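You operate a simulated robot arm through the tools that you are given. There is no shell and no other tool.

The job below is to be done with a simulated two-armed robot. You get a single attempt, and the scene is never put back.

TASK
Fill the trough to the LOW line, then tip the clamped crate in.
Fine: drain and fill valve shut; lower the tipper; keep out from under the tipper while it moves.

The check looks at the end state, three seconds after you hand in, the way a careful person would. Anything else that was tipped, shoved, dropped, spilled or broken makes it a failure.

THE ROBOT
Two 6-joint arms with fingered hands on one trunk that stands fixed in place. Base frame: the origin is at the foot of the trunk, x ahead of it, y to its left, z up. Readings come in mm, degrees, newtons and seconds.
The left shoulder is at [40, 182, 1317], the right one opposite. With the tool pointing down near the work surface each hand reaches from about 700 to 840 mm from the base axis, measured 20 degrees to its own side. Payload 4.9 kg a hand.
The tool frame of a hand sits at the grasp point between the pads (the TCP): z along the fingers, y along the line on which they close. The tips reach 32 mm beyond it. The gripper opens to 200 mm. The gripper's body begins 89 mm behind the TCP. The gripper is a hand of 4 fingers: y runs from the thumb to the fingers, the wrist lies at [0, 0, -252] in the tool frame, and closing takes about 1.5 s.
Orientation is that of the tool frame in the base frame, as a unit quaternion [x, y, z, w]. With the fingers straight down and closing along the base's y, the tool's x points along the base's -x, its y along +y and its z along -z.

THE INTERFACE
- The arms move only by the tool jog_arm. It takes "left_increments", "right_increments" or both (then of equal length, played together; a hand with none holds still); each is a list of rows, each a list of 7 numbers: the turn, a rotation vector about the tool's x, y, z in degrees, then the shift along the tool's x, y, z in mm, then the opening, from 0 (shut) to 1 (fully open). In form: [[wx, wy, wz, dx, dy, dz, claw], ...]. A call has 1 to 20 rows; each row shifts and turns the commanded pose from where the row before left it, along the tool's axes as they then stand. Each row takes 0.2 s and may step no farther than 50 mm and 8.6 degrees from the row before; otherwise, or with a gripper value out of range, the whole call is refused. Where a pose cannot be reached the arm comes as near as it can. A force on the tool above 40 N (or 10 N above the force at the start of the call, whichever is more), or a blocked arm, ends the call early, and 0.2 s more pass. The fingers move at their own pace (about 153 mm/s each) and stop on an object; they squeeze with about 28 N. The grip force told is the motor's: it shows also when the fingers shut on nothing. Time passes only in rows, and 0.2 s behind the last, so rows that do not move let the fingers close. It gives the time, the measured TCP pose, the force on the tool (base axes), the opening and the grip force at its end, in the units of the frame above (readings bear some noise), with the torque about the TCP (base axes, N m) and any sound that the robot's microphone picked up.
- Cameras (640 x 400 px; columns grow to the right, rows downward): "scene" is now at [93.7, 5.6, 1522.3]; the picture's right is [0.06, -1.00, 0.00], its down [-0.79, -0.05, -0.61] and it looks along [0.61, 0.04, -0.79] (base axes); focal length 362 px, centre (320, 200). "left" rides on the left gripper at [-69, -69, -116] in its tool frame; the picture's right is [0.71, -0.71, 0.00], its down [0.54, 0.54, -0.64] and it looks along [0.45, 0.45, 0.77] (tool axes); focal length 226 px, centre (320, 200). "right" rides on the right gripper at [69, -69, -116] in its tool frame; the picture's right is [0.71, 0.71, 0.00], its down [-0.54, 0.54, -0.64] and it looks along [-0.45, 0.45, 0.77] (tool axes); focal length 226 px, centre (320, 200). There is no depth. A picture from a camera that has moved, and an enlarged one, comes with that camera's place and axes in the base frame and with its lens.
- snapshot(camera): a new picture of that camera. The clock stands still meanwhile.
- set_grasp(shape, hand): the hand has 4 fingers and takes this shape, open, in about a second: jaw (thumb against the fingers, like two jaws); tri (thumb and two fingers); tip (a fingertip pinch); poke (one finger out to press); point (the index stretched); flat (the hand flat); cup (the hand cupped); fist (a fist). The gripper value then closes the fingers along that shape, each until it touches; the sizes above hold for jaw. It gives what a move gives, with no picture.
- aim_head(pan, tilt): turns the head with the scene camera to pan (to the left, within 86 degrees either way) and tilt (down, from -29 to 69), counted from straight ahead of the robot. It gives what a move gives.
- enlarge(camera, box): a new picture of the part [left, top, right, bottom] of that camera's present view, enlarged. The clock stands still meanwhile.
- job_done(): hands the job in; it is judged then, once.

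Nothing tells you positions but the pictures and the camera data. Unless the task says otherwise, let go and move clear before handing in.

The tools are called after "Call:" as name(argument=value, ...) on one line, values as JSON. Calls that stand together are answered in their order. jog_arm: Moves the arms, as the interface text tells. Its arguments: {"type":"object","properties":{"left_increments":{"type":"array"},"right_increments":{"type":"array"}},"required":[]} The other tools are called the same way: set_grasp (shape, hand) gives the hand a shape; aim_head (pan, tilt) turns the head that bears the scene camera; snapshot (camera) takes a picture; enlarge (camera, box) takes an enlarged picture of a part of a camera's view; job_done () hands the job in.

At the start:

```text
t: 0.0
left_tool_pos: [644.1, 359.1, 893.2]
left_orientation: [-0.056, 0.998, -0.001, 0.0]
left_force: [0.2, -0.7, 0.1]
left_wrist_torque: [-0.01, -0.02, -0.02]
left_gripper_width: 199.7
left_gripper_force: 0.0
left_shape: jaw
right_tool_pos: [708.8, -204.7, 976.0]
right_orientation: [-0.056, 0.998, 0.0, 0.0]
right_force: [0.3, -0.5, -0.1]
right_wrist_torque: [0.0, 0.03, 0.0]
right_gripper_width: 199.9
right_gripper_force: 0.1
right_shape: jaw
head pan, tilt: [3.6, 52.2]
```

scene: 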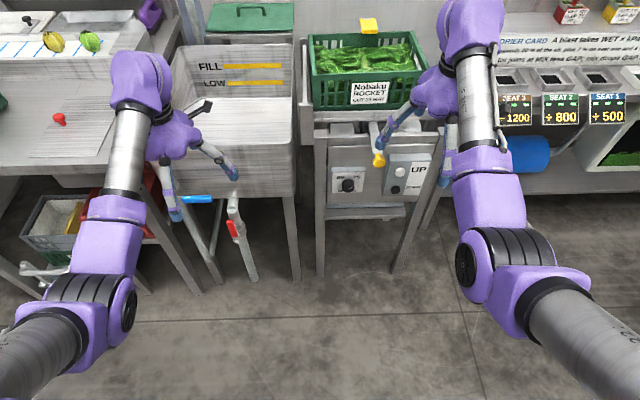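
right: 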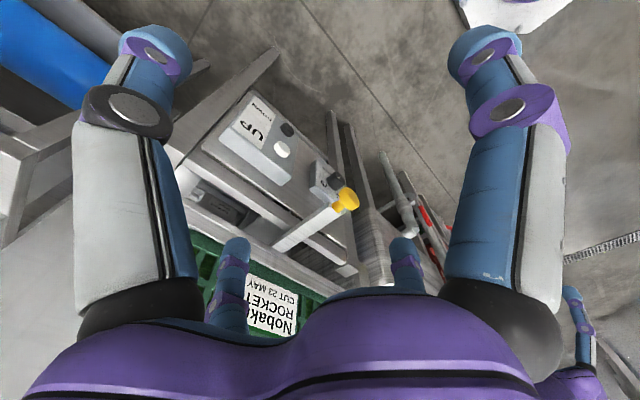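
left: 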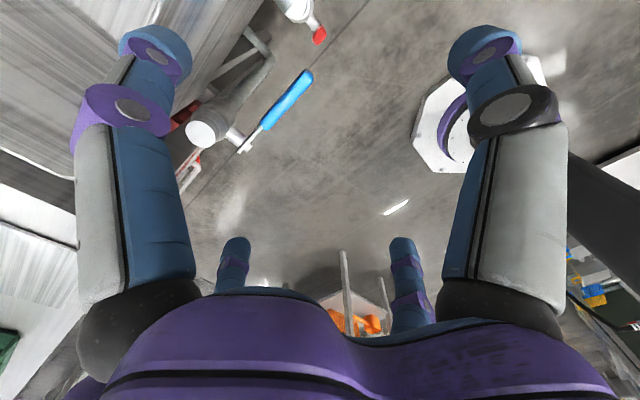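

I see a trough with FILL and LOW lines, blue and red valves beneath it, and a tipper with a green crate, a yellow-handled lever and an UP control panel. I'll look closer at each before moving anything.

Call:
enlarge(camera="scene", box=[120, 40, 320, 290])

Call:
enlarge(camera="scene", box=[290, 0, 450, 240])

Call:
enlarge(camera="scene", box=[310, 110, 450, 220])

Call:
enlarge(camera="scene", box=[480, 0, 640, 180])

```text
1.60 times, centred on (220, 165) of scene
camera zoom: at [93.7, 5.6, 1522.3], right [0.06, -1.0, 0.0], down [-0.79, -0.05, -0.61], along [0.61, 0.04, -0.79], focal length 580 px, centre (480, 256)
```

zoom: 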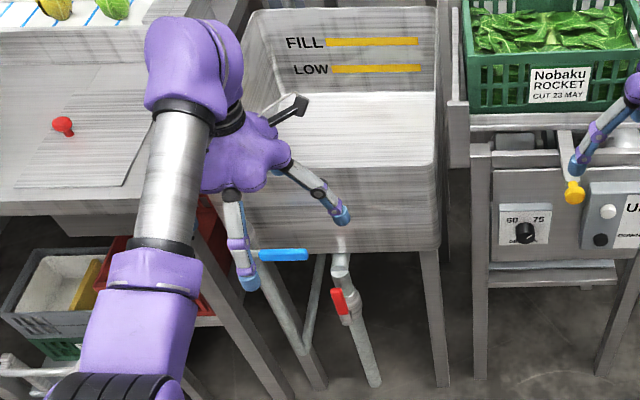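

```text
1.67 times, centred on (370, 120) of scene
camera zoom: at [93.7, 5.6, 1522.3], right [0.06, -1.0, 0.0], down [-0.79, -0.05, -0.61], along [0.61, 0.04, -0.79], focal length 604 px, centre (237, 333)
```

zoom: 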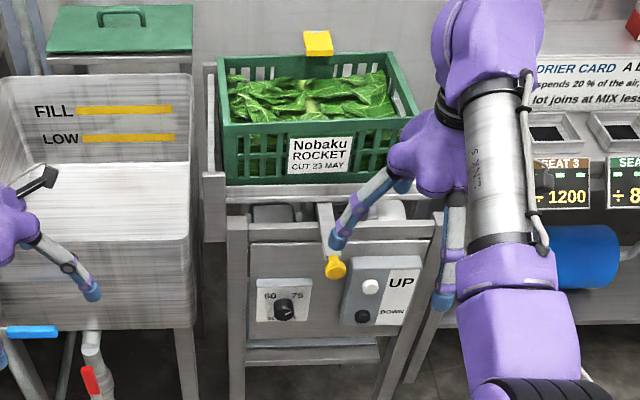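

```text
3.64 times, centred on (380, 165) of scene
camera zoom: at [93.7, 5.6, 1522.3], right [0.06, -1.0, 0.0], down [-0.79, -0.05, -0.61], along [0.61, 0.04, -0.79], focal length 1318 px, centre (102, 327)
```

zoom: 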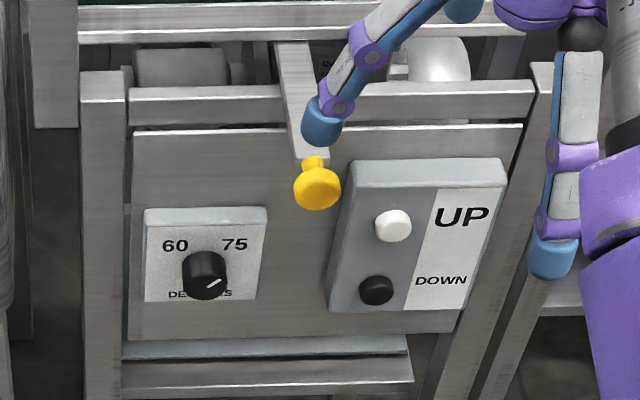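

```text
2.22 times, centred on (560, 90) of scene
camera zoom: at [93.7, 5.6, 1522.3], right [0.06, -1.0, 0.0], down [-0.79, -0.05, -0.61], along [0.61, 0.04, -0.79], focal length 806 px, centre (-213, 444)
```

zoom: 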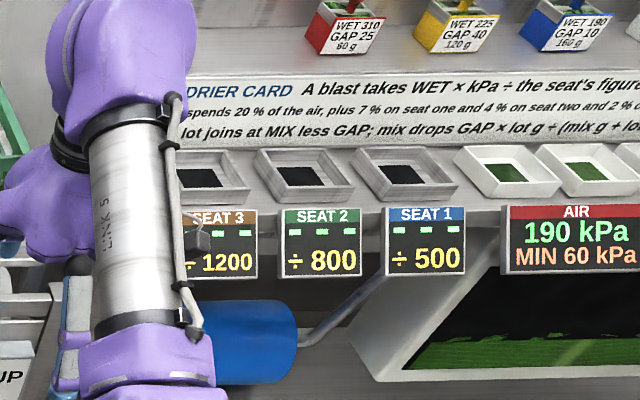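

The trough has a blue lever valve and a red lever valve below; the tipper has a degree dial and UP/DOWN buttons. Next I'll look around with the head for labels, the fill valve and the clamp.

Call:
aim_head(pan=15, tilt=35)

Call:
snapshot(camera="scene")

Call:
aim_head(pan=-10, tilt=35)

Call:
snapshot(camera="scene")

Call:
aim_head(pan=30, tilt=55)

Call:
snapshot(camera="scene")

```text
t: 0.8
left_tool_pos: [643.6, 358.7, 894.1]
left_orientation: [-0.056, 0.998, 0.0, 0.001]
left_force: [0.6, 0.1, -0.2]
left_wrist_torque: [-0.03, 0.01, -0.01]
left_gripper_width: 199.7
left_gripper_force: 0.2
left_shape: jaw
right_tool_pos: [709.6, -204.0, 977.5]
right_orientation: [-0.056, 0.998, 0.0, 0.0]
right_force: [0.1, 0.0, -1.4]
right_wrist_torque: [-0.01, 0.0, -0.02]
right_gripper_width: 200.0
right_gripper_force: 0.0
right_shape: jaw
head pan, tilt: [15.0, 35.0]
```

```text
taken
```

scene: 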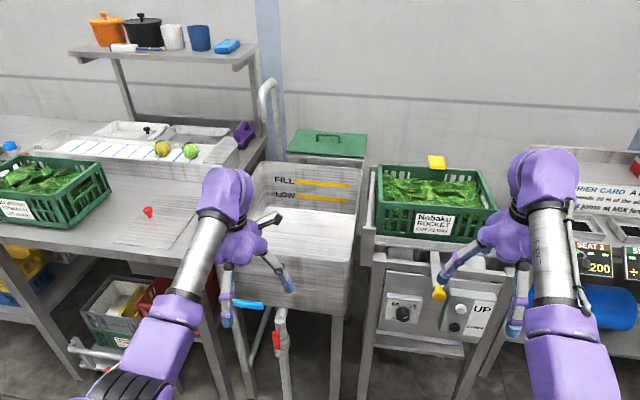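

```text
t: 1.7
left_tool_pos: [644.9, 359.1, 893.1]
left_orientation: [-0.055, 0.998, 0.0, 0.0]
left_force: [0.4, 0.4, 0.3]
left_wrist_torque: [0.02, 0.01, 0.03]
left_gripper_width: 199.9
left_gripper_force: 0.0
left_shape: jaw
right_tool_pos: [709.2, -204.4, 977.2]
right_orientation: [-0.056, 0.998, 0.0, 0.0]
right_force: [0.4, 0.0, 0.6]
right_wrist_torque: [-0.01, 0.0, 0.01]
right_gripper_width: 199.8
right_gripper_force: 0.0
right_shape: jaw
head pan, tilt: [-10.0, 35.0]
```

```text
taken
```

scene: 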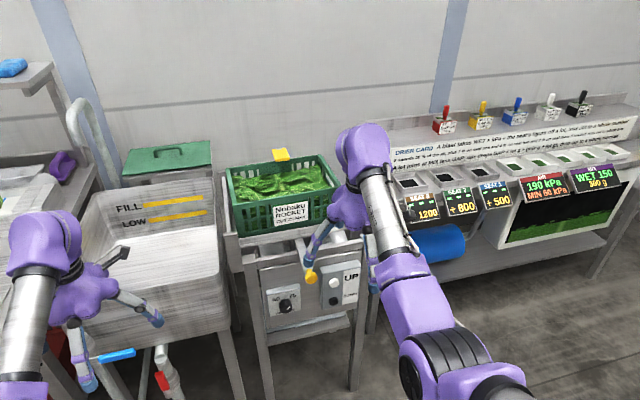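

```text
t: 2.8
left_tool_pos: [645.3, 358.2, 893.8]
left_orientation: [-0.056, 0.998, -0.001, 0.001]
left_force: [0.0, -0.7, 0.4]
left_wrist_torque: [0.0, 0.02, -0.04]
left_gripper_width: 199.8
left_gripper_force: 0.0
left_shape: jaw
right_tool_pos: [708.5, -205.0, 978.9]
right_orientation: [-0.055, 0.998, 0.0, 0.0]
right_force: [-0.4, 0.1, 0.2]
right_wrist_torque: [0.0, -0.01, 0.03]
right_gripper_width: 199.6
right_gripper_force: 0.1
right_shape: jaw
head pan, tilt: [30.0, 55.0]
```

```text
taken
```

scene: 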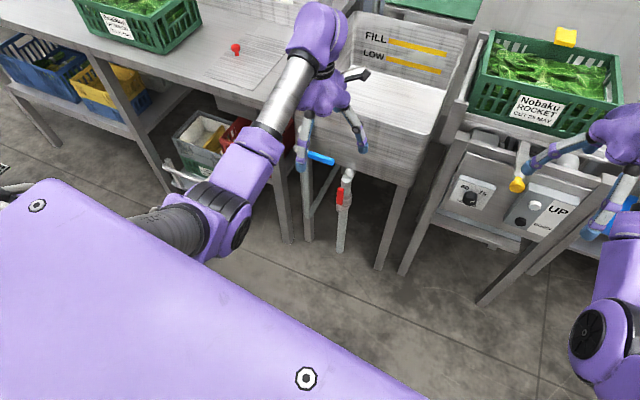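

The trough has a swan-neck spout at the back, a black-tipped lever by its left wall, and blue and red levers beneath. The left hand hides part of it, so I'll raise it and pull it aside to get a clear view.

Call:
jog_arm(left_increments=[[0, 0, 0, 0, 0, -40, 1], [0, 0, 0, 0, 0, -40, 1], [0, 0, 0, 0, 0, -40, 1], [0, 0, 0, 0, 0, -40, 1], [0, 0, 0, 0, 0, -40, 1], [0, 0, 0, 20, 35, 0, 1], [0, 0, 0, 20, 35, 0, 1], [0, 0, 0, 20, 35, 0, 1], [0, 0, 0, 20, 35, 0, 1]])

Call:
aim_head(pan=15, tilt=45)

Call:
snapshot(camera="scene")

Call:
snapshot(camera="left")

```text
t: 4.8
left_tool_pos: [661.8, 543.1, 1041.7]
left_orientation: [-0.056, 0.998, 0.0, 0.0]
left_force: [-0.2, 0.7, -0.7]
left_wrist_torque: [-0.01, 0.06, -0.01]
left_gripper_width: 199.9
left_gripper_force: 0.0
left_shape: jaw
left hand out of reach, approached as far as the arm can: row 2, 3, 4, 5, 6, 7, 8, 9
right_tool_pos: [710.1, -203.5, 977.7]
right_orientation: [-0.056, 0.998, -0.001, -0.001]
right_force: [0.4, 0.3, -0.4]
right_wrist_torque: [0.03, 0.03, 0.02]
right_gripper_width: 200.2
right_gripper_force: 0.0
right_shape: jaw
head pan, tilt: [30.0, 55.0]
```

```text
t: 5.5
left_tool_pos: [660.4, 544.1, 1042.1]
left_orientation: [-0.056, 0.998, 0.001, 0.001]
left_force: [-0.2, -0.2, 0.4]
left_wrist_torque: [-0.01, 0.01, -0.01]
left_gripper_width: 200.0
left_gripper_force: 0.0
left_shape: jaw
right_tool_pos: [709.7, -204.0, 979.1]
right_orientation: [-0.055, 0.998, 0.001, 0.0]
right_force: [0.8, 1.0, 0.7]
right_wrist_torque: [0.0, -0.02, 0.02]
right_gripper_width: 199.9
right_gripper_force: 0.1
right_shape: jaw
head pan, tilt: [15.0, 45.0]
```

```text
taken
```

scene: 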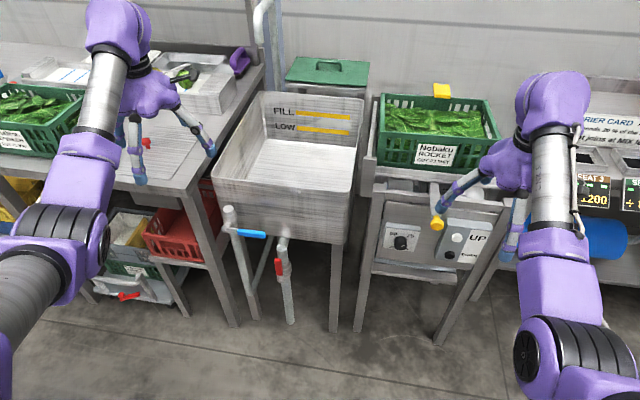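

```text
taken
camera left: at [737.7, 482.6, 1159.1], right [-0.62, -0.78, 0.0], down [-0.6, 0.48, 0.64], along [-0.5, 0.4, -0.77], focal length 226 px, centre (320, 200)
```

left: 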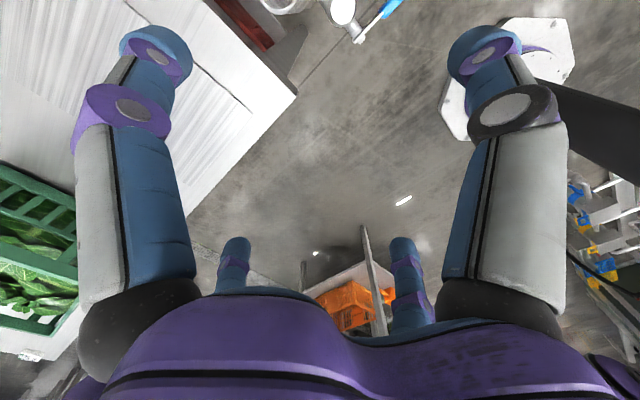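

With the arm aside, I see a blue lever on a standpipe at the trough's front left and a red lever on the drain pipe beneath. I'll enlarge these to read their states.

Call:
enlarge(camera="scene", box=[200, 190, 320, 330])

Call:
enlarge(camera="scene", box=[200, 80, 380, 200])

Call:
enlarge(camera="scene", box=[360, 70, 520, 270])

Call:
aim_head(pan=15, tilt=20)

Call:
snapshot(camera="scene")

```text
2.86 times, centred on (260, 260) of scene
camera zoom: at [97.4, 22.0, 1532.0], right [0.26, -0.97, 0.0], down [-0.68, -0.18, -0.71], along [0.68, 0.18, -0.71], focal length 1036 px, centre (491, 29)
```

zoom: 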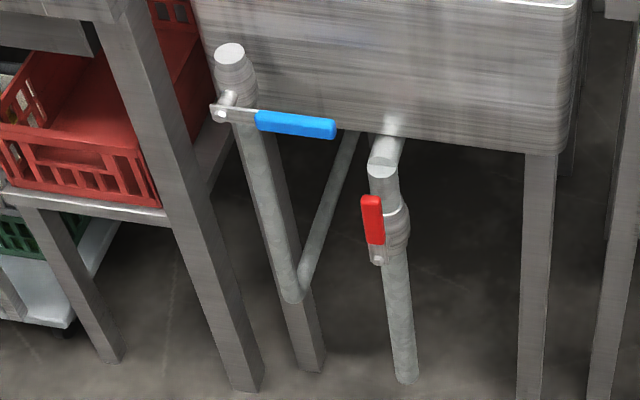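

```text
3.33 times, centred on (290, 140) of scene
camera zoom: at [97.4, 22.0, 1532.0], right [0.26, -0.97, 0.0], down [-0.68, -0.18, -0.71], along [0.68, 0.18, -0.71], focal length 1208 px, centre (420, 400)
```

zoom: 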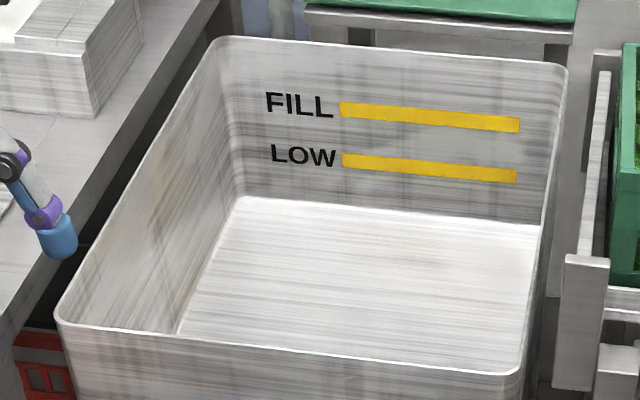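

```text
2.00 times, centred on (440, 170) of scene
camera zoom: at [97.4, 22.0, 1532.0], right [0.26, -0.97, 0.0], down [-0.68, -0.18, -0.71], along [0.68, 0.18, -0.71], focal length 725 px, centre (80, 260)
```

zoom: 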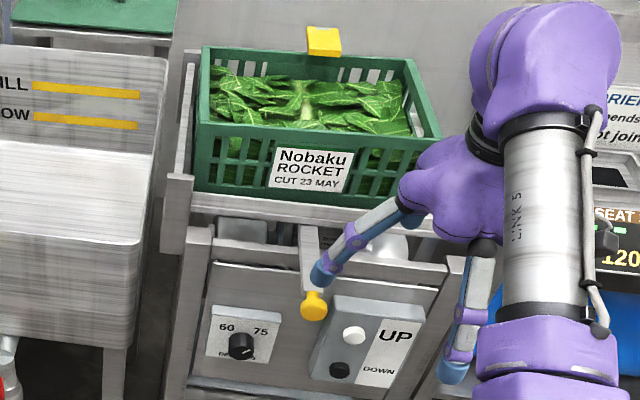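

```text
t: 6.4
left_tool_pos: [661.5, 542.2, 1043.6]
left_orientation: [-0.056, 0.998, 0.0, 0.0]
left_force: [-1.1, -0.7, 0.4]
left_wrist_torque: [-0.03, -0.03, 0.02]
left_gripper_width: 200.0
left_gripper_force: 0.1
left_shape: jaw
right_tool_pos: [708.6, -204.3, 977.7]
right_orientation: [-0.056, 0.998, 0.0, 0.0]
right_force: [0.0, 0.8, 0.1]
right_wrist_torque: [-0.01, 0.02, -0.01]
right_gripper_width: 199.6
right_gripper_force: 0.1
right_shape: jaw
head pan, tilt: [15.0, 20.0]
```

```text
taken
```

scene: 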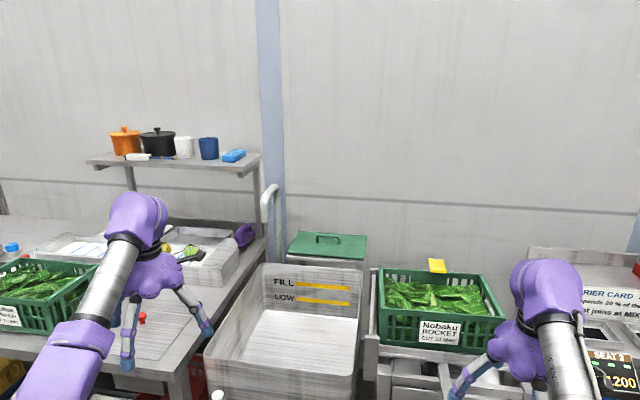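

The blue lever lies across its pipe (shut), and the red drain lever lies along its pipe (looks open). I'll now check the tipper's dial, clamp and the swan-neck more closely.

Call:
enlarge(camera="right", box=[170, 60, 410, 340])

Call:
enlarge(camera="scene", box=[220, 160, 400, 400])

Call:
aim_head(pan=0, tilt=48)

Call:
enlarge(camera="scene", box=[270, 130, 400, 220])

Call:
enlarge(camera="scene", box=[230, 0, 430, 160])

```text
1.43 times, centred on (290, 200) of right
camera zoom: at [648.6, -278.8, 1093.7], right [-0.78, 0.62, 0.0], down [0.48, 0.6, 0.64], along [0.4, 0.5, -0.77], focal length 323 px, centre (363, 200)
```

zoom: 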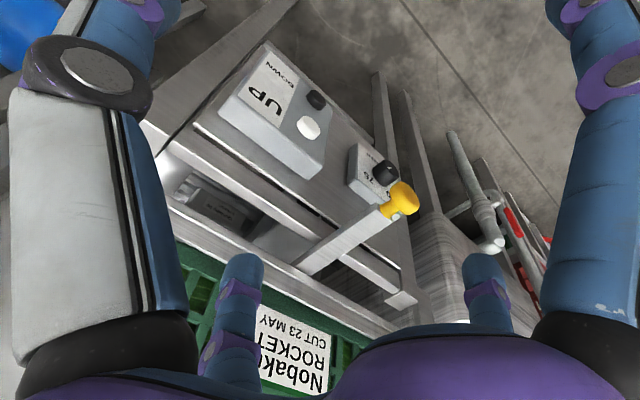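

```text
1.67 times, centred on (310, 280) of scene
camera zoom: at [108.8, 25.0, 1570.7], right [0.26, -0.97, 0.0], down [-0.33, -0.09, -0.94], along [0.91, 0.24, -0.34], focal length 604 px, centre (337, 67)
```

zoom: 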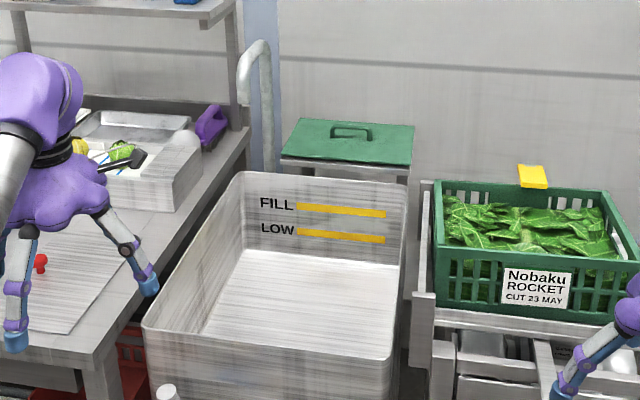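

```text
t: 7.3
left_tool_pos: [660.6, 542.1, 1042.3]
left_orientation: [-0.056, 0.998, -0.001, 0.0]
left_force: [0.3, 0.7, -0.6]
left_wrist_torque: [-0.02, -0.03, 0.02]
left_gripper_width: 199.9
left_gripper_force: 0.0
left_shape: jaw
right_tool_pos: [709.2, -204.3, 978.7]
right_orientation: [-0.056, 0.998, 0.0, 0.0]
right_force: [-0.6, -0.9, -0.1]
right_wrist_torque: [0.0, 0.0, 0.02]
right_gripper_width: 199.8
right_gripper_force: 0.1
right_shape: jaw
head pan, tilt: [0.0, 48.0]
```

```text
4.44 times, centred on (335, 175) of scene
camera zoom: at [97.7, 0.9, 1528.0], right [0.0, -1.0, 0.0], down [-0.74, 0.0, -0.67], along [0.67, 0.0, -0.74], focal length 1611 px, centre (253, 311)
```

zoom: 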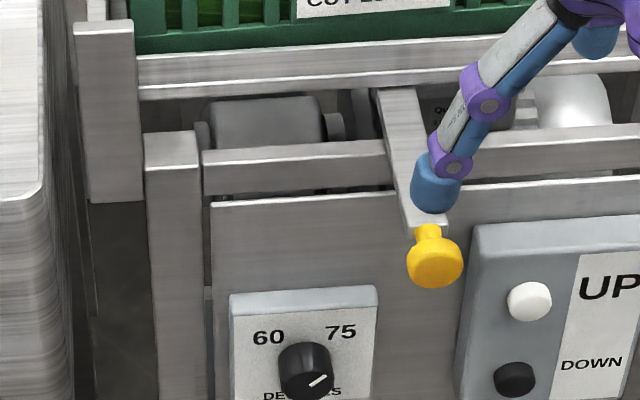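

```text
2.50 times, centred on (330, 80) of scene
camera zoom: at [97.7, 0.9, 1528.0], right [0.0, -1.0, 0.0], down [-0.74, 0.0, -0.67], along [0.67, 0.0, -0.74], focal length 906 px, centre (295, 500)
```

zoom: 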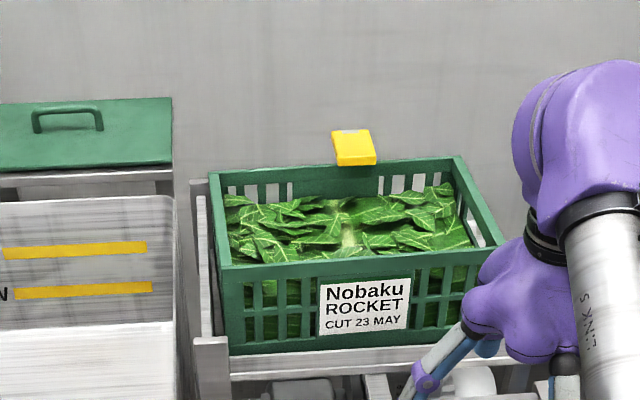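

The dial pointer seems to be at 75. I'll zoom hard on the yellow hook at the crate's back rim, the dial, and the bar with the yellow knob to judge whether the clamp is engaged.

Call:
enlarge(camera="scene", box=[325, 35, 375, 70])

Call:
enlarge(camera="scene", box=[310, 185, 360, 220])

Call:
enlarge(camera="scene", box=[335, 140, 385, 200])

Call:
enlarge(camera="right", box=[270, 140, 370, 240])

Call:
enlarge(camera="right", box=[170, 160, 290, 270])

```text
11.43 times, centred on (350, 52) of scene
camera zoom: at [97.7, 0.9, 1528.0], right [0.0, -1.0, 0.0], down [-0.74, 0.0, -0.67], along [0.67, 0.0, -0.74], focal length 4143 px, centre (-23, 1886)
```

zoom: 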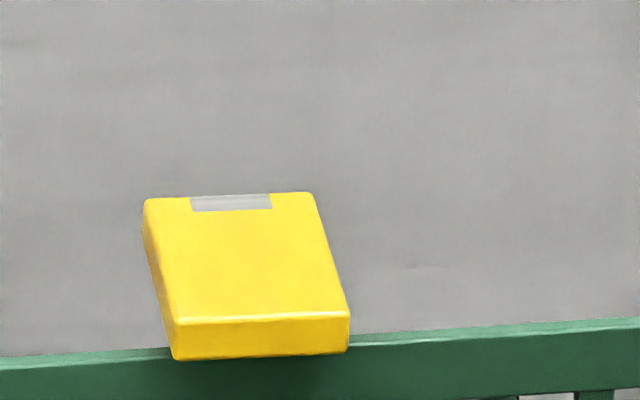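

```text
11.43 times, centred on (335, 202) of scene
camera zoom: at [97.7, 0.9, 1528.0], right [0.0, -1.0, 0.0], down [-0.74, 0.0, -0.67], along [0.67, 0.0, -0.74], focal length 4143 px, centre (149, 171)
```

zoom: 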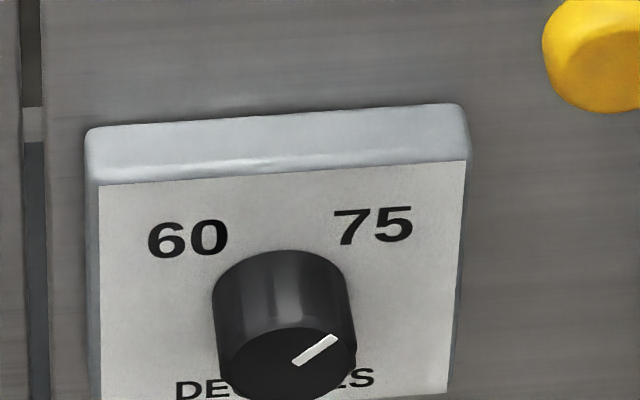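

```text
6.67 times, centred on (360, 170) of scene
camera zoom: at [97.7, 0.9, 1528.0], right [0.0, -1.0, 0.0], down [-0.74, 0.0, -0.67], along [0.67, 0.0, -0.74], focal length 2417 px, centre (53, 400)
```

zoom: 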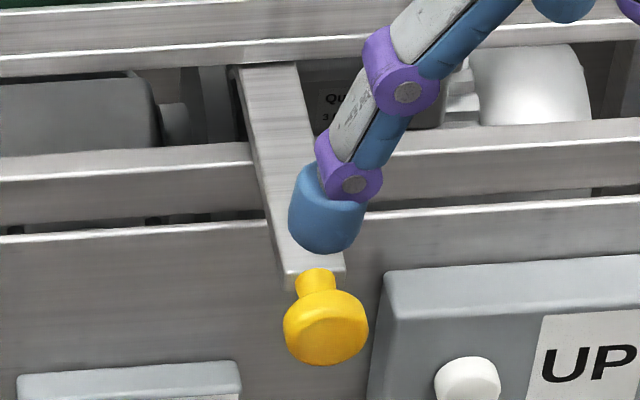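

```text
4.00 times, centred on (320, 190) of right
camera zoom: at [648.6, -278.8, 1093.7], right [-0.78, 0.62, 0.0], down [0.48, 0.6, 0.64], along [0.4, 0.5, -0.77], focal length 904 px, centre (320, 240)
```

zoom: 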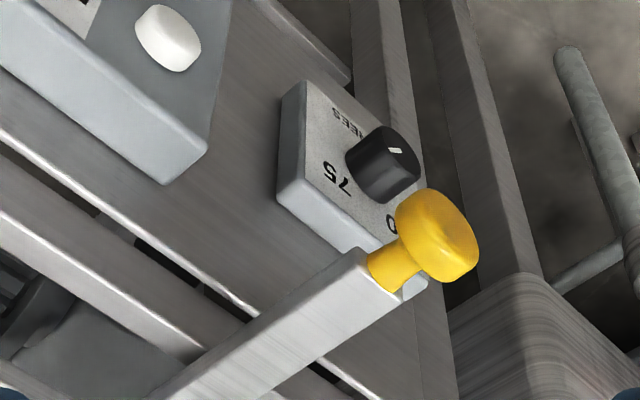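

```text
3.64 times, centred on (230, 215) of right
camera zoom: at [648.6, -278.8, 1093.7], right [-0.78, 0.62, 0.0], down [0.48, 0.6, 0.64], along [0.4, 0.5, -0.77], focal length 822 px, centre (647, 146)
```

zoom: 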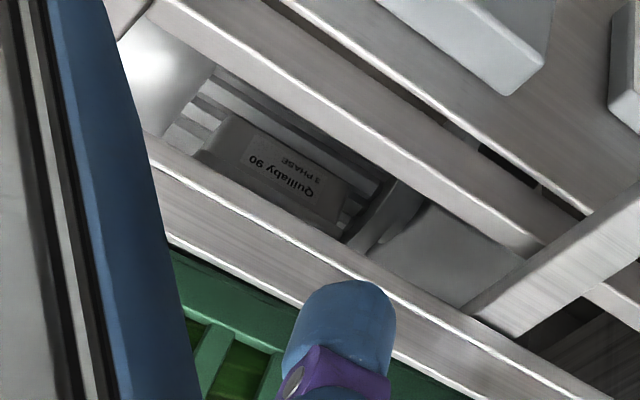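

The hook pad at the crate's rear rim looks seated but I want a side view to be sure, since tipping an unclamped crate would be irreversible. I'll move the right hand up and to the right and tilt it so its camera sees the hook.

Call:
jog_arm(right_increments=[[0, 0, 0, -20.2, -23.9, -25.8, 1], [0, 0, 0, -20.2, -23.9, -25.8, 1], [0, 0, 0, -20.2, -23.9, -25.8, 1], [0, 0, 0, -20.2, -23.9, -25.8, 1], [-4.95, -4.95, 0, 0, 0, 0, 1], [-4.95, -4.95, 0, 0, 0, 0, 1], [-4.95, -4.95, 0, 0, 0, 0, 1], [-4.95, -4.95, 0, 0, 0, 0, 1], [-4.95, -4.95, 0, 0, 0, 0, 1]])

Call:
snapshot(camera="right")

Call:
snapshot(camera="scene")

```text
t: 9.3
left_tool_pos: [660.4, 543.9, 1042.6]
left_orientation: [-0.056, 0.998, 0.001, 0.001]
left_force: [0.9, -0.4, -0.5]
left_wrist_torque: [0.0, -0.01, 0.0]
left_gripper_width: 200.0
left_gripper_force: 0.2
left_shape: jaw
right_tool_pos: [793.1, -283.2, 1087.5]
right_orientation: [-0.054, 0.97, 0.175, 0.158]
right_force: [0.0, -0.6, 0.0]
right_wrist_torque: [-0.03, -0.02, 0.0]
right_gripper_width: 200.0
right_gripper_force: 0.1
right_shape: jaw
right hand out of reach, approached as far as the arm can: row 8, 9
head pan, tilt: [0.0, 48.0]
```

```text
taken
camera right: at [707.3, -392.0, 1146.3], right [-0.78, 0.62, 0.0], down [0.24, 0.3, 0.92], along [0.58, 0.72, -0.39], focal length 226 px, centre (320, 200)
```

right: 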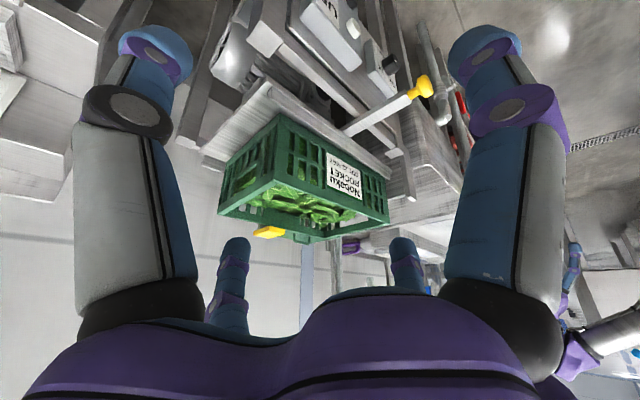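

```text
taken
```

scene: 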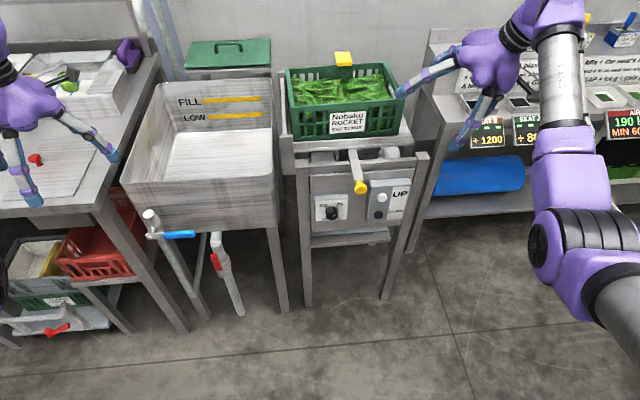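

Call:
enlarge(camera="right", box=[220, 200, 310, 260])

Call:
enlarge(camera="right", box=[190, 50, 460, 250])

Call:
enlarge(camera="scene", box=[270, 40, 430, 250])

Call:
enlarge(camera="scene", box=[115, 70, 295, 240])

```text
6.67 times, centred on (265, 230) of right
camera zoom: at [707.3, -392.0, 1146.3], right [-0.78, 0.62, 0.0], down [0.24, 0.3, 0.92], along [0.58, 0.72, -0.39], focal length 1507 px, centre (687, 0)
```

zoom: 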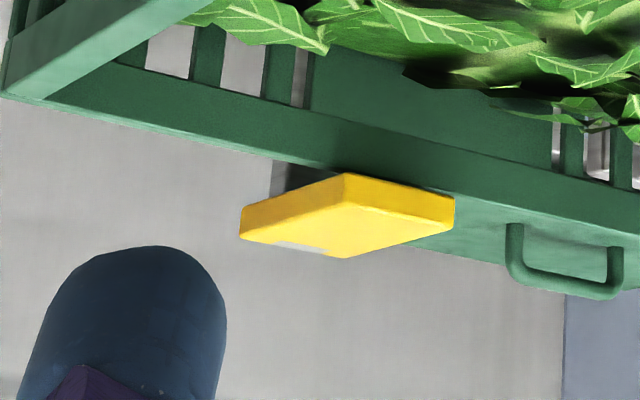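

```text
2.00 times, centred on (325, 150) of right
camera zoom: at [707.3, -392.0, 1146.3], right [-0.78, 0.62, 0.0], down [0.24, 0.3, 0.92], along [0.58, 0.72, -0.39], focal length 452 px, centre (310, 300)
```

zoom: 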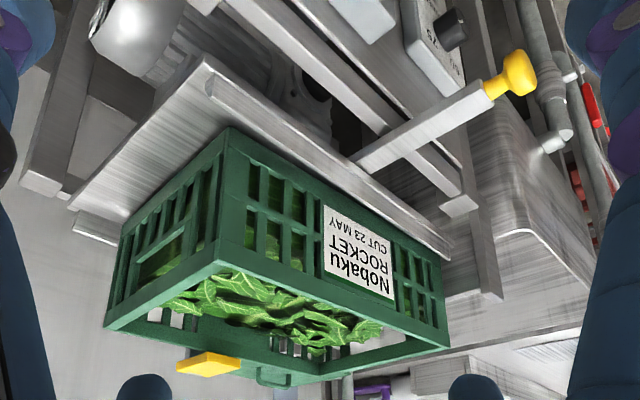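

```text
1.90 times, centred on (350, 145) of scene
camera zoom: at [97.5, 0.7, 1527.9], right [0.0, -1.0, 0.0], down [-0.74, 0.0, -0.67], along [0.67, 0.0, -0.74], focal length 690 px, centre (263, 305)
```

zoom: 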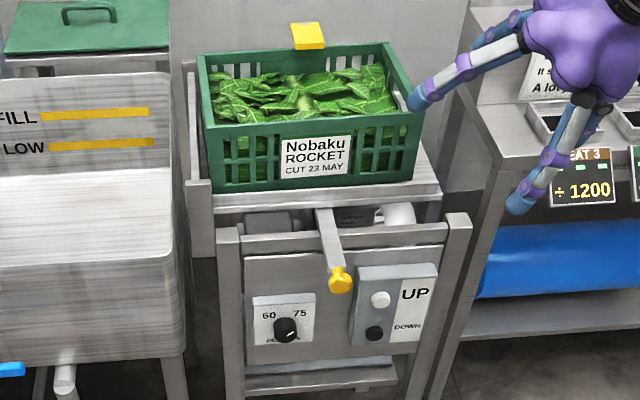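

```text
2.35 times, centred on (205, 155) of scene
camera zoom: at [97.5, 0.7, 1527.9], right [0.0, -1.0, 0.0], down [-0.74, 0.0, -0.67], along [0.67, 0.0, -0.74], focal length 853 px, centre (591, 306)
```

zoom: 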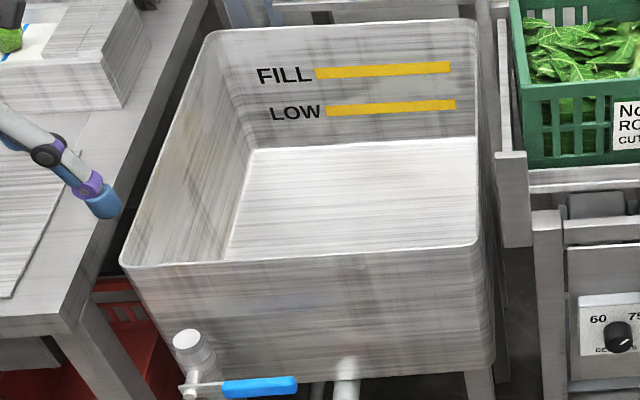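

The hook pad appears to lie right over the crate's rear rim. I'll zoom further on that contact and on where the yellow-knob bar goes.

Call:
enlarge(camera="right", box=[250, 215, 300, 245])

Call:
enlarge(camera="right", box=[330, 60, 440, 140])

Call:
enlarge(camera="right", box=[210, 0, 330, 90])

Call:
enlarge(camera="scene", box=[325, 130, 385, 210])

```text
12.80 times, centred on (275, 230) of right
camera zoom: at [707.3, -392.0, 1146.3], right [-0.78, 0.62, 0.0], down [0.24, 0.3, 0.92], along [0.58, 0.72, -0.39], focal length 2894 px, centre (896, -184)
```

zoom: 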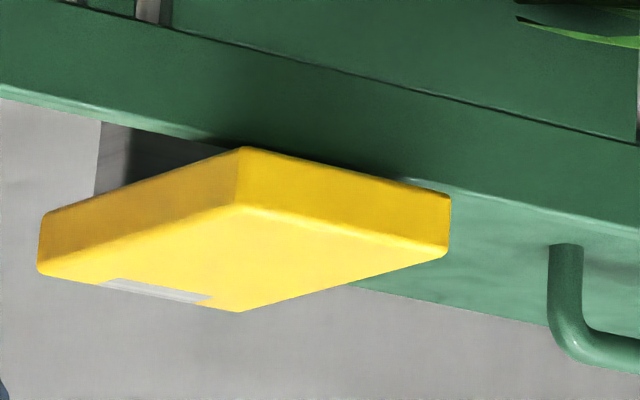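

```text
5.00 times, centred on (385, 100) of right
camera zoom: at [707.3, -392.0, 1146.3], right [-0.78, 0.62, 0.0], down [0.24, 0.3, 0.92], along [0.58, 0.72, -0.39], focal length 1130 px, centre (-5, 700)
```

zoom: 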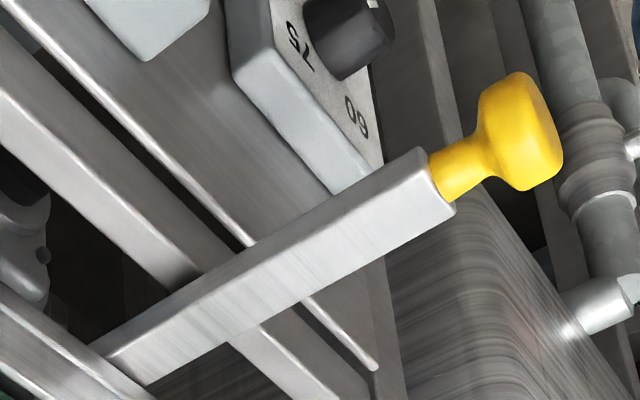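

```text
4.44 times, centred on (270, 45) of right
camera zoom: at [707.3, -392.0, 1146.3], right [-0.78, 0.62, 0.0], down [0.24, 0.3, 0.92], along [0.58, 0.72, -0.39], focal length 1005 px, centre (542, 889)
```

zoom: 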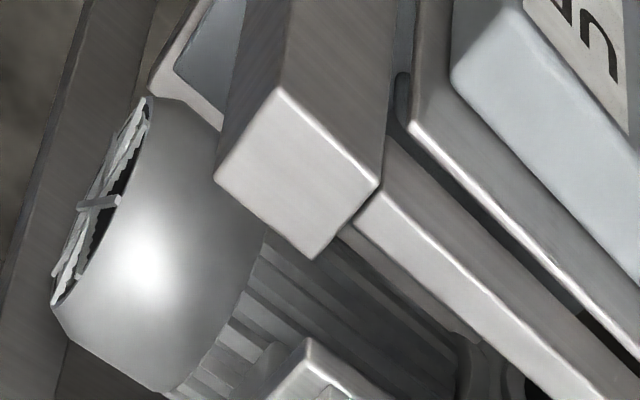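

```text
5.00 times, centred on (355, 170) of scene
camera zoom: at [97.5, 0.7, 1527.9], right [0.0, -1.0, 0.0], down [-0.74, 0.0, -0.67], along [0.67, 0.0, -0.74], focal length 1813 px, centre (145, 350)
```

zoom: 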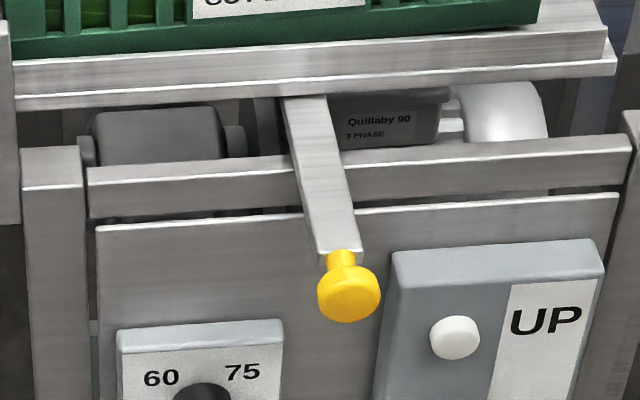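

The hook pad sits on the crate's rear rim, so I take the crate as clamped, and the dial is at 75; I'll leave both alone. Next I bring the left hand back down and see how the commanded pose carries over after an out-of-reach move.

Call:
jog_arm(left_increments=[[0, 0, 0, 0, 0, 20, 1], [0, 0, 0, 0, 0, 20, 1]])

```text
t: 9.9
left_tool_pos: [660.0, 545.3, 1001.7]
left_orientation: [-0.056, 0.998, 0.0, 0.0]
left_force: [0.1, -0.3, 0.3]
left_wrist_torque: [-0.03, 0.01, 0.0]
left_gripper_width: 199.9
left_gripper_force: 0.0
left_shape: jaw
right_tool_pos: [794.7, -283.2, 1088.4]
right_orientation: [-0.054, 0.97, 0.174, 0.158]
right_force: [-0.6, -0.1, 0.8]
right_wrist_torque: [-0.04, -0.01, 0.01]
right_gripper_width: 199.8
right_gripper_force: 0.0
right_shape: jaw
head pan, tilt: [0.0, 48.0]
```

The commanded pose resets to where the arm really is, good. I'll move the left hand back in front of the trough and close its fingers to see what the closed hand looks like.

Call:
jog_arm(left_increments=[[0, 0, 0, 5, -37, 15, 0], [0, 0, 0, 5, -37, 15, 0], [0, 0, 0, 5, -37, 15, 0], [0, 0, 0, 5, -37, 15, 0], [0, 0, 0, 5, -37, 15, 0], [0, 0, 0, 0, 0, 10, 0], [0, 0, 0, 0, 0, 10, 0], [0, 0, 0, 0, 0, 0, 0], [0, 0, 0, 0, 0, 0, 0]])

Call:
snapshot(camera="left")

Call:
snapshot(camera="scene")

```text
t: 11.9
left_tool_pos: [655.6, 359.2, 906.2]
left_orientation: [-0.056, 0.998, 0.0, -0.001]
left_force: [-0.3, -0.9, -0.2]
left_wrist_torque: [-0.01, -0.01, 0.01]
left_gripper_width: 0.0
left_gripper_force: 28.0
left_shape: jaw
right_tool_pos: [794.4, -283.5, 1087.9]
right_orientation: [-0.054, 0.97, 0.175, 0.157]
right_force: [0.6, -0.9, -0.7]
right_wrist_torque: [0.01, -0.03, -0.03]
right_gripper_width: 200.1
right_gripper_force: 0.1
right_shape: jaw
head pan, tilt: [0.0, 48.0]
```

```text
taken
camera left: at [732.7, 297.8, 1022.7], right [-0.62, -0.78, 0.0], down [-0.6, 0.48, 0.64], along [-0.5, 0.4, -0.77], focal length 226 px, centre (320, 200)
```

left: 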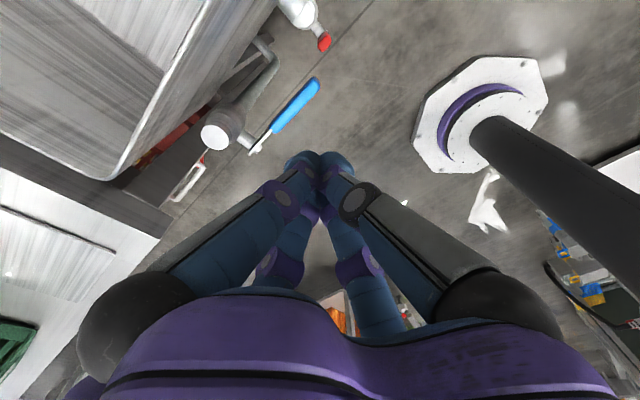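

```text
taken
```

scene: 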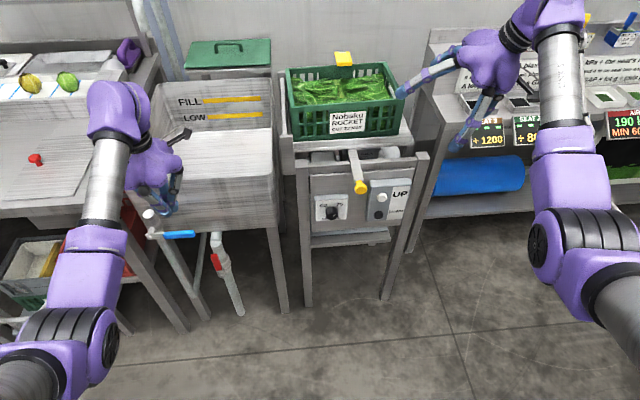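

The closed hand makes a blunt point of four fingertips. I'll zoom with the left camera and the scene camera on both levers to pin down their positions.

Call:
enlarge(camera="left", box=[180, 0, 360, 170])

Call:
enlarge(camera="scene", box=[130, 200, 260, 320])

```text
2.35 times, centred on (270, 85) of left
camera zoom: at [732.7, 297.8, 1022.7], right [-0.62, -0.78, 0.0], down [-0.6, 0.48, 0.64], along [-0.5, 0.4, -0.77], focal length 532 px, centre (438, 471)
```

zoom: 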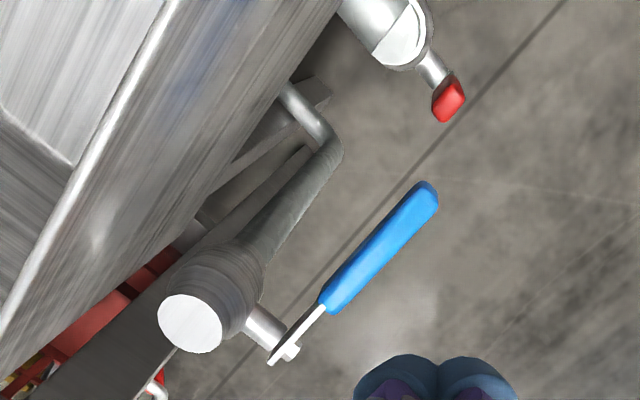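

```text
3.33 times, centred on (195, 260) of scene
camera zoom: at [97.7, 0.9, 1527.9], right [0.0, -1.0, 0.0], down [-0.74, 0.0, -0.67], along [0.67, 0.0, -0.74], focal length 1208 px, centre (737, 0)
```

zoom: 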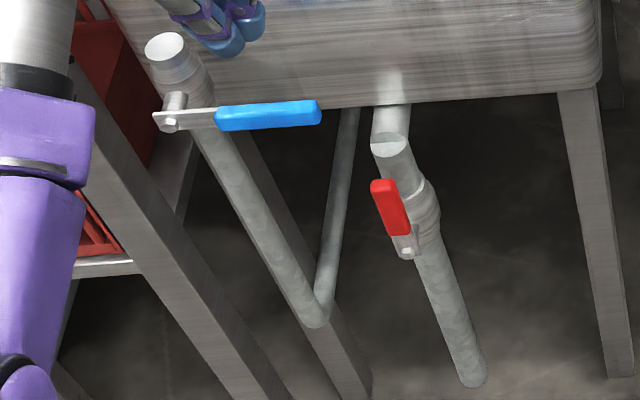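

I now have good fixes: blue lever pivot about (673,456,740) with its tip at (687,340,737), and red lever pivot about (698,319,497) with its tip at (699,317,614). I'll try the poke shape on both hands to see how the single finger sits.

Call:
set_grasp(shape="poke", hand="left")

Call:
set_grasp(shape="poke", hand="right")

Call:
snapshot(camera="left")

Call:
snapshot(camera="right")

Call:
enlarge(camera="scene", box=[90, 70, 240, 240])

Call:
enlarge(camera="scene", box=[380, 0, 560, 170])

```text
t: 12.8
left_tool_pos: [657.2, 357.6, 906.3]
left_orientation: [-0.056, 0.998, 0.001, 0.0]
left_force: [-0.3, -1.2, 0.5]
left_wrist_torque: [0.0, 0.01, -0.01]
left_gripper_width: 0.0
left_gripper_force: 0.1
left_shape: poke
right_tool_pos: [794.3, -284.4, 1087.6]
right_orientation: [-0.054, 0.97, 0.174, 0.158]
right_force: [0.3, -0.3, 0.3]
right_wrist_torque: [0.02, -0.01, -0.02]
right_gripper_width: 199.7
right_gripper_force: 0.1
right_shape: jaw
head pan, tilt: [0.0, 48.0]
```

```text
t: 13.8
left_tool_pos: [656.9, 358.7, 907.5]
left_orientation: [-0.055, 0.998, 0.0, 0.001]
left_force: [0.3, -0.8, 0.6]
left_wrist_torque: [0.01, 0.01, 0.0]
left_gripper_width: 0.2
left_gripper_force: 0.0
left_shape: poke
right_tool_pos: [793.9, -284.3, 1087.5]
right_orientation: [-0.054, 0.97, 0.175, 0.158]
right_force: [0.1, 0.5, 1.0]
right_wrist_torque: [0.01, 0.0, -0.04]
right_gripper_width: 0.2
right_gripper_force: 0.1
right_shape: poke
head pan, tilt: [0.0, 48.0]
```

```text
taken
camera left: at [732.7, 297.9, 1022.7], right [-0.62, -0.78, 0.0], down [-0.6, 0.48, 0.64], along [-0.5, 0.4, -0.77], focal length 226 px, centre (320, 200)
```

left: 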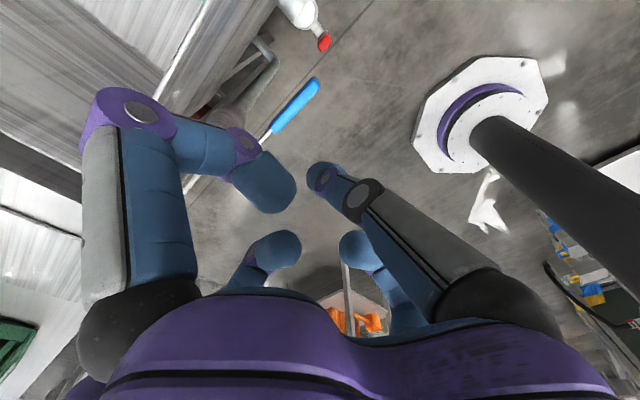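

```text
taken
camera right: at [707.6, -391.9, 1146.3], right [-0.78, 0.62, 0.0], down [0.24, 0.3, 0.92], along [0.58, 0.72, -0.39], focal length 226 px, centre (320, 200)
```

right: 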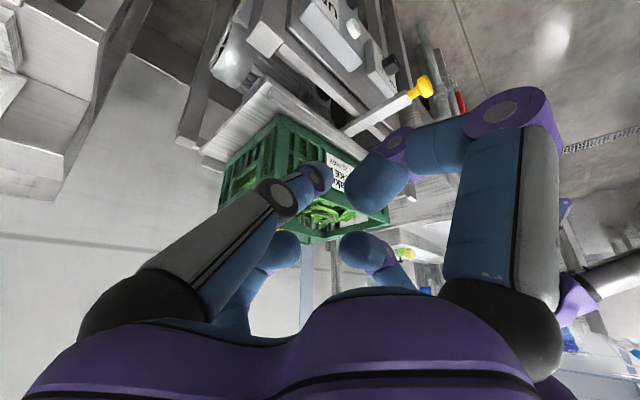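

```text
2.35 times, centred on (165, 155) of scene
camera zoom: at [97.7, 0.9, 1527.9], right [0.0, -1.0, 0.0], down [-0.74, 0.0, -0.67], along [0.67, 0.0, -0.74], focal length 853 px, centre (685, 306)
```

zoom: 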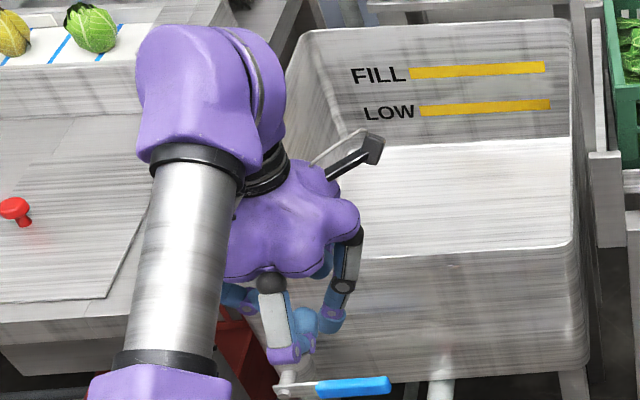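

```text
2.35 times, centred on (470, 85) of scene
camera zoom: at [97.7, 0.9, 1527.9], right [0.0, -1.0, 0.0], down [-0.74, 0.0, -0.67], along [0.67, 0.0, -0.74], focal length 853 px, centre (-33, 471)
```

zoom: 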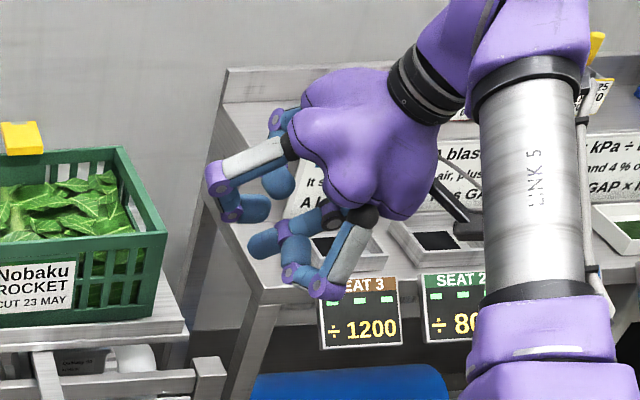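

The poke finger ends right on the tool axis, about 34 mm past the TCP, which suits the buttons. For the levers I'll use the closed jaw as a blunt pusher, so I'm closing the left hand again and starting it down in front of the trough with the fingers pitched forward.

Call:
set_grasp(shape="jaw", hand="left")

Call:
jog_arm(left_increments=[[0, 0, 0, 0, 0, 0, 0], [0, 0, 0, 0, 0, 0, 0], [0, 0, 0, 0, 0, 0, 0], [0, 0, 0, 0, 0, 0, 0], [0, 0, 0, 0, 0, 0, 0], [0, -5, 0, 5.3, 0, 35.7, 0], [0, -5, 0, 8.4, 0, 35.1, 0], [0, -5, 0, 11.4, 0, 34.2, 0]])

Call:
snapshot(camera="scene")

```text
t: 14.7
left_tool_pos: [655.1, 359.9, 907.5]
left_orientation: [-0.056, 0.998, 0.0, 0.0]
left_force: [-1.0, 0.3, -0.5]
left_wrist_torque: [0.0, 0.0, -0.02]
left_gripper_width: 199.6
left_gripper_force: 0.0
left_shape: jaw
right_tool_pos: [793.9, -285.2, 1087.4]
right_orientation: [-0.054, 0.97, 0.175, 0.158]
right_force: [-0.1, -0.6, -0.1]
right_wrist_torque: [0.0, -0.01, 0.0]
right_gripper_width: 0.4
right_gripper_force: 0.0
right_shape: poke
head pan, tilt: [0.0, 48.0]
```

```text
t: 16.4
left_tool_pos: [641.6, 358.8, 799.7]
left_orientation: [-0.055, 0.99, 0.007, 0.133]
left_force: [-0.1, 0.2, 0.3]
left_wrist_torque: [0.01, 0.04, 0.0]
left_gripper_width: 0.0
left_gripper_force: 27.8
left_shape: jaw
right_tool_pos: [795.6, -284.6, 1087.9]
right_orientation: [-0.054, 0.97, 0.175, 0.159]
right_force: [-0.5, 0.2, 0.4]
right_wrist_torque: [0.0, 0.02, 0.0]
right_gripper_width: 0.0
right_gripper_force: 0.0
right_shape: poke
head pan, tilt: [0.0, 48.0]
```

```text
taken
```

scene: 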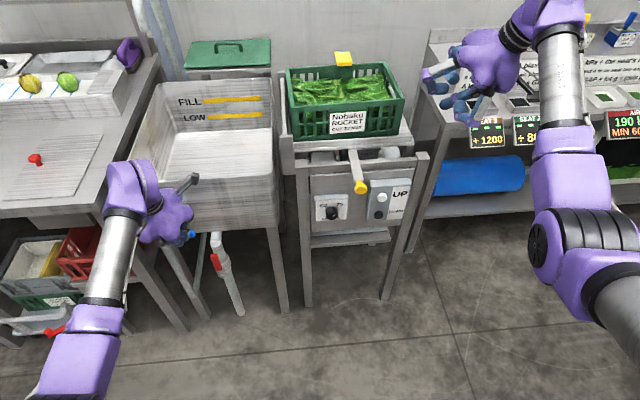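

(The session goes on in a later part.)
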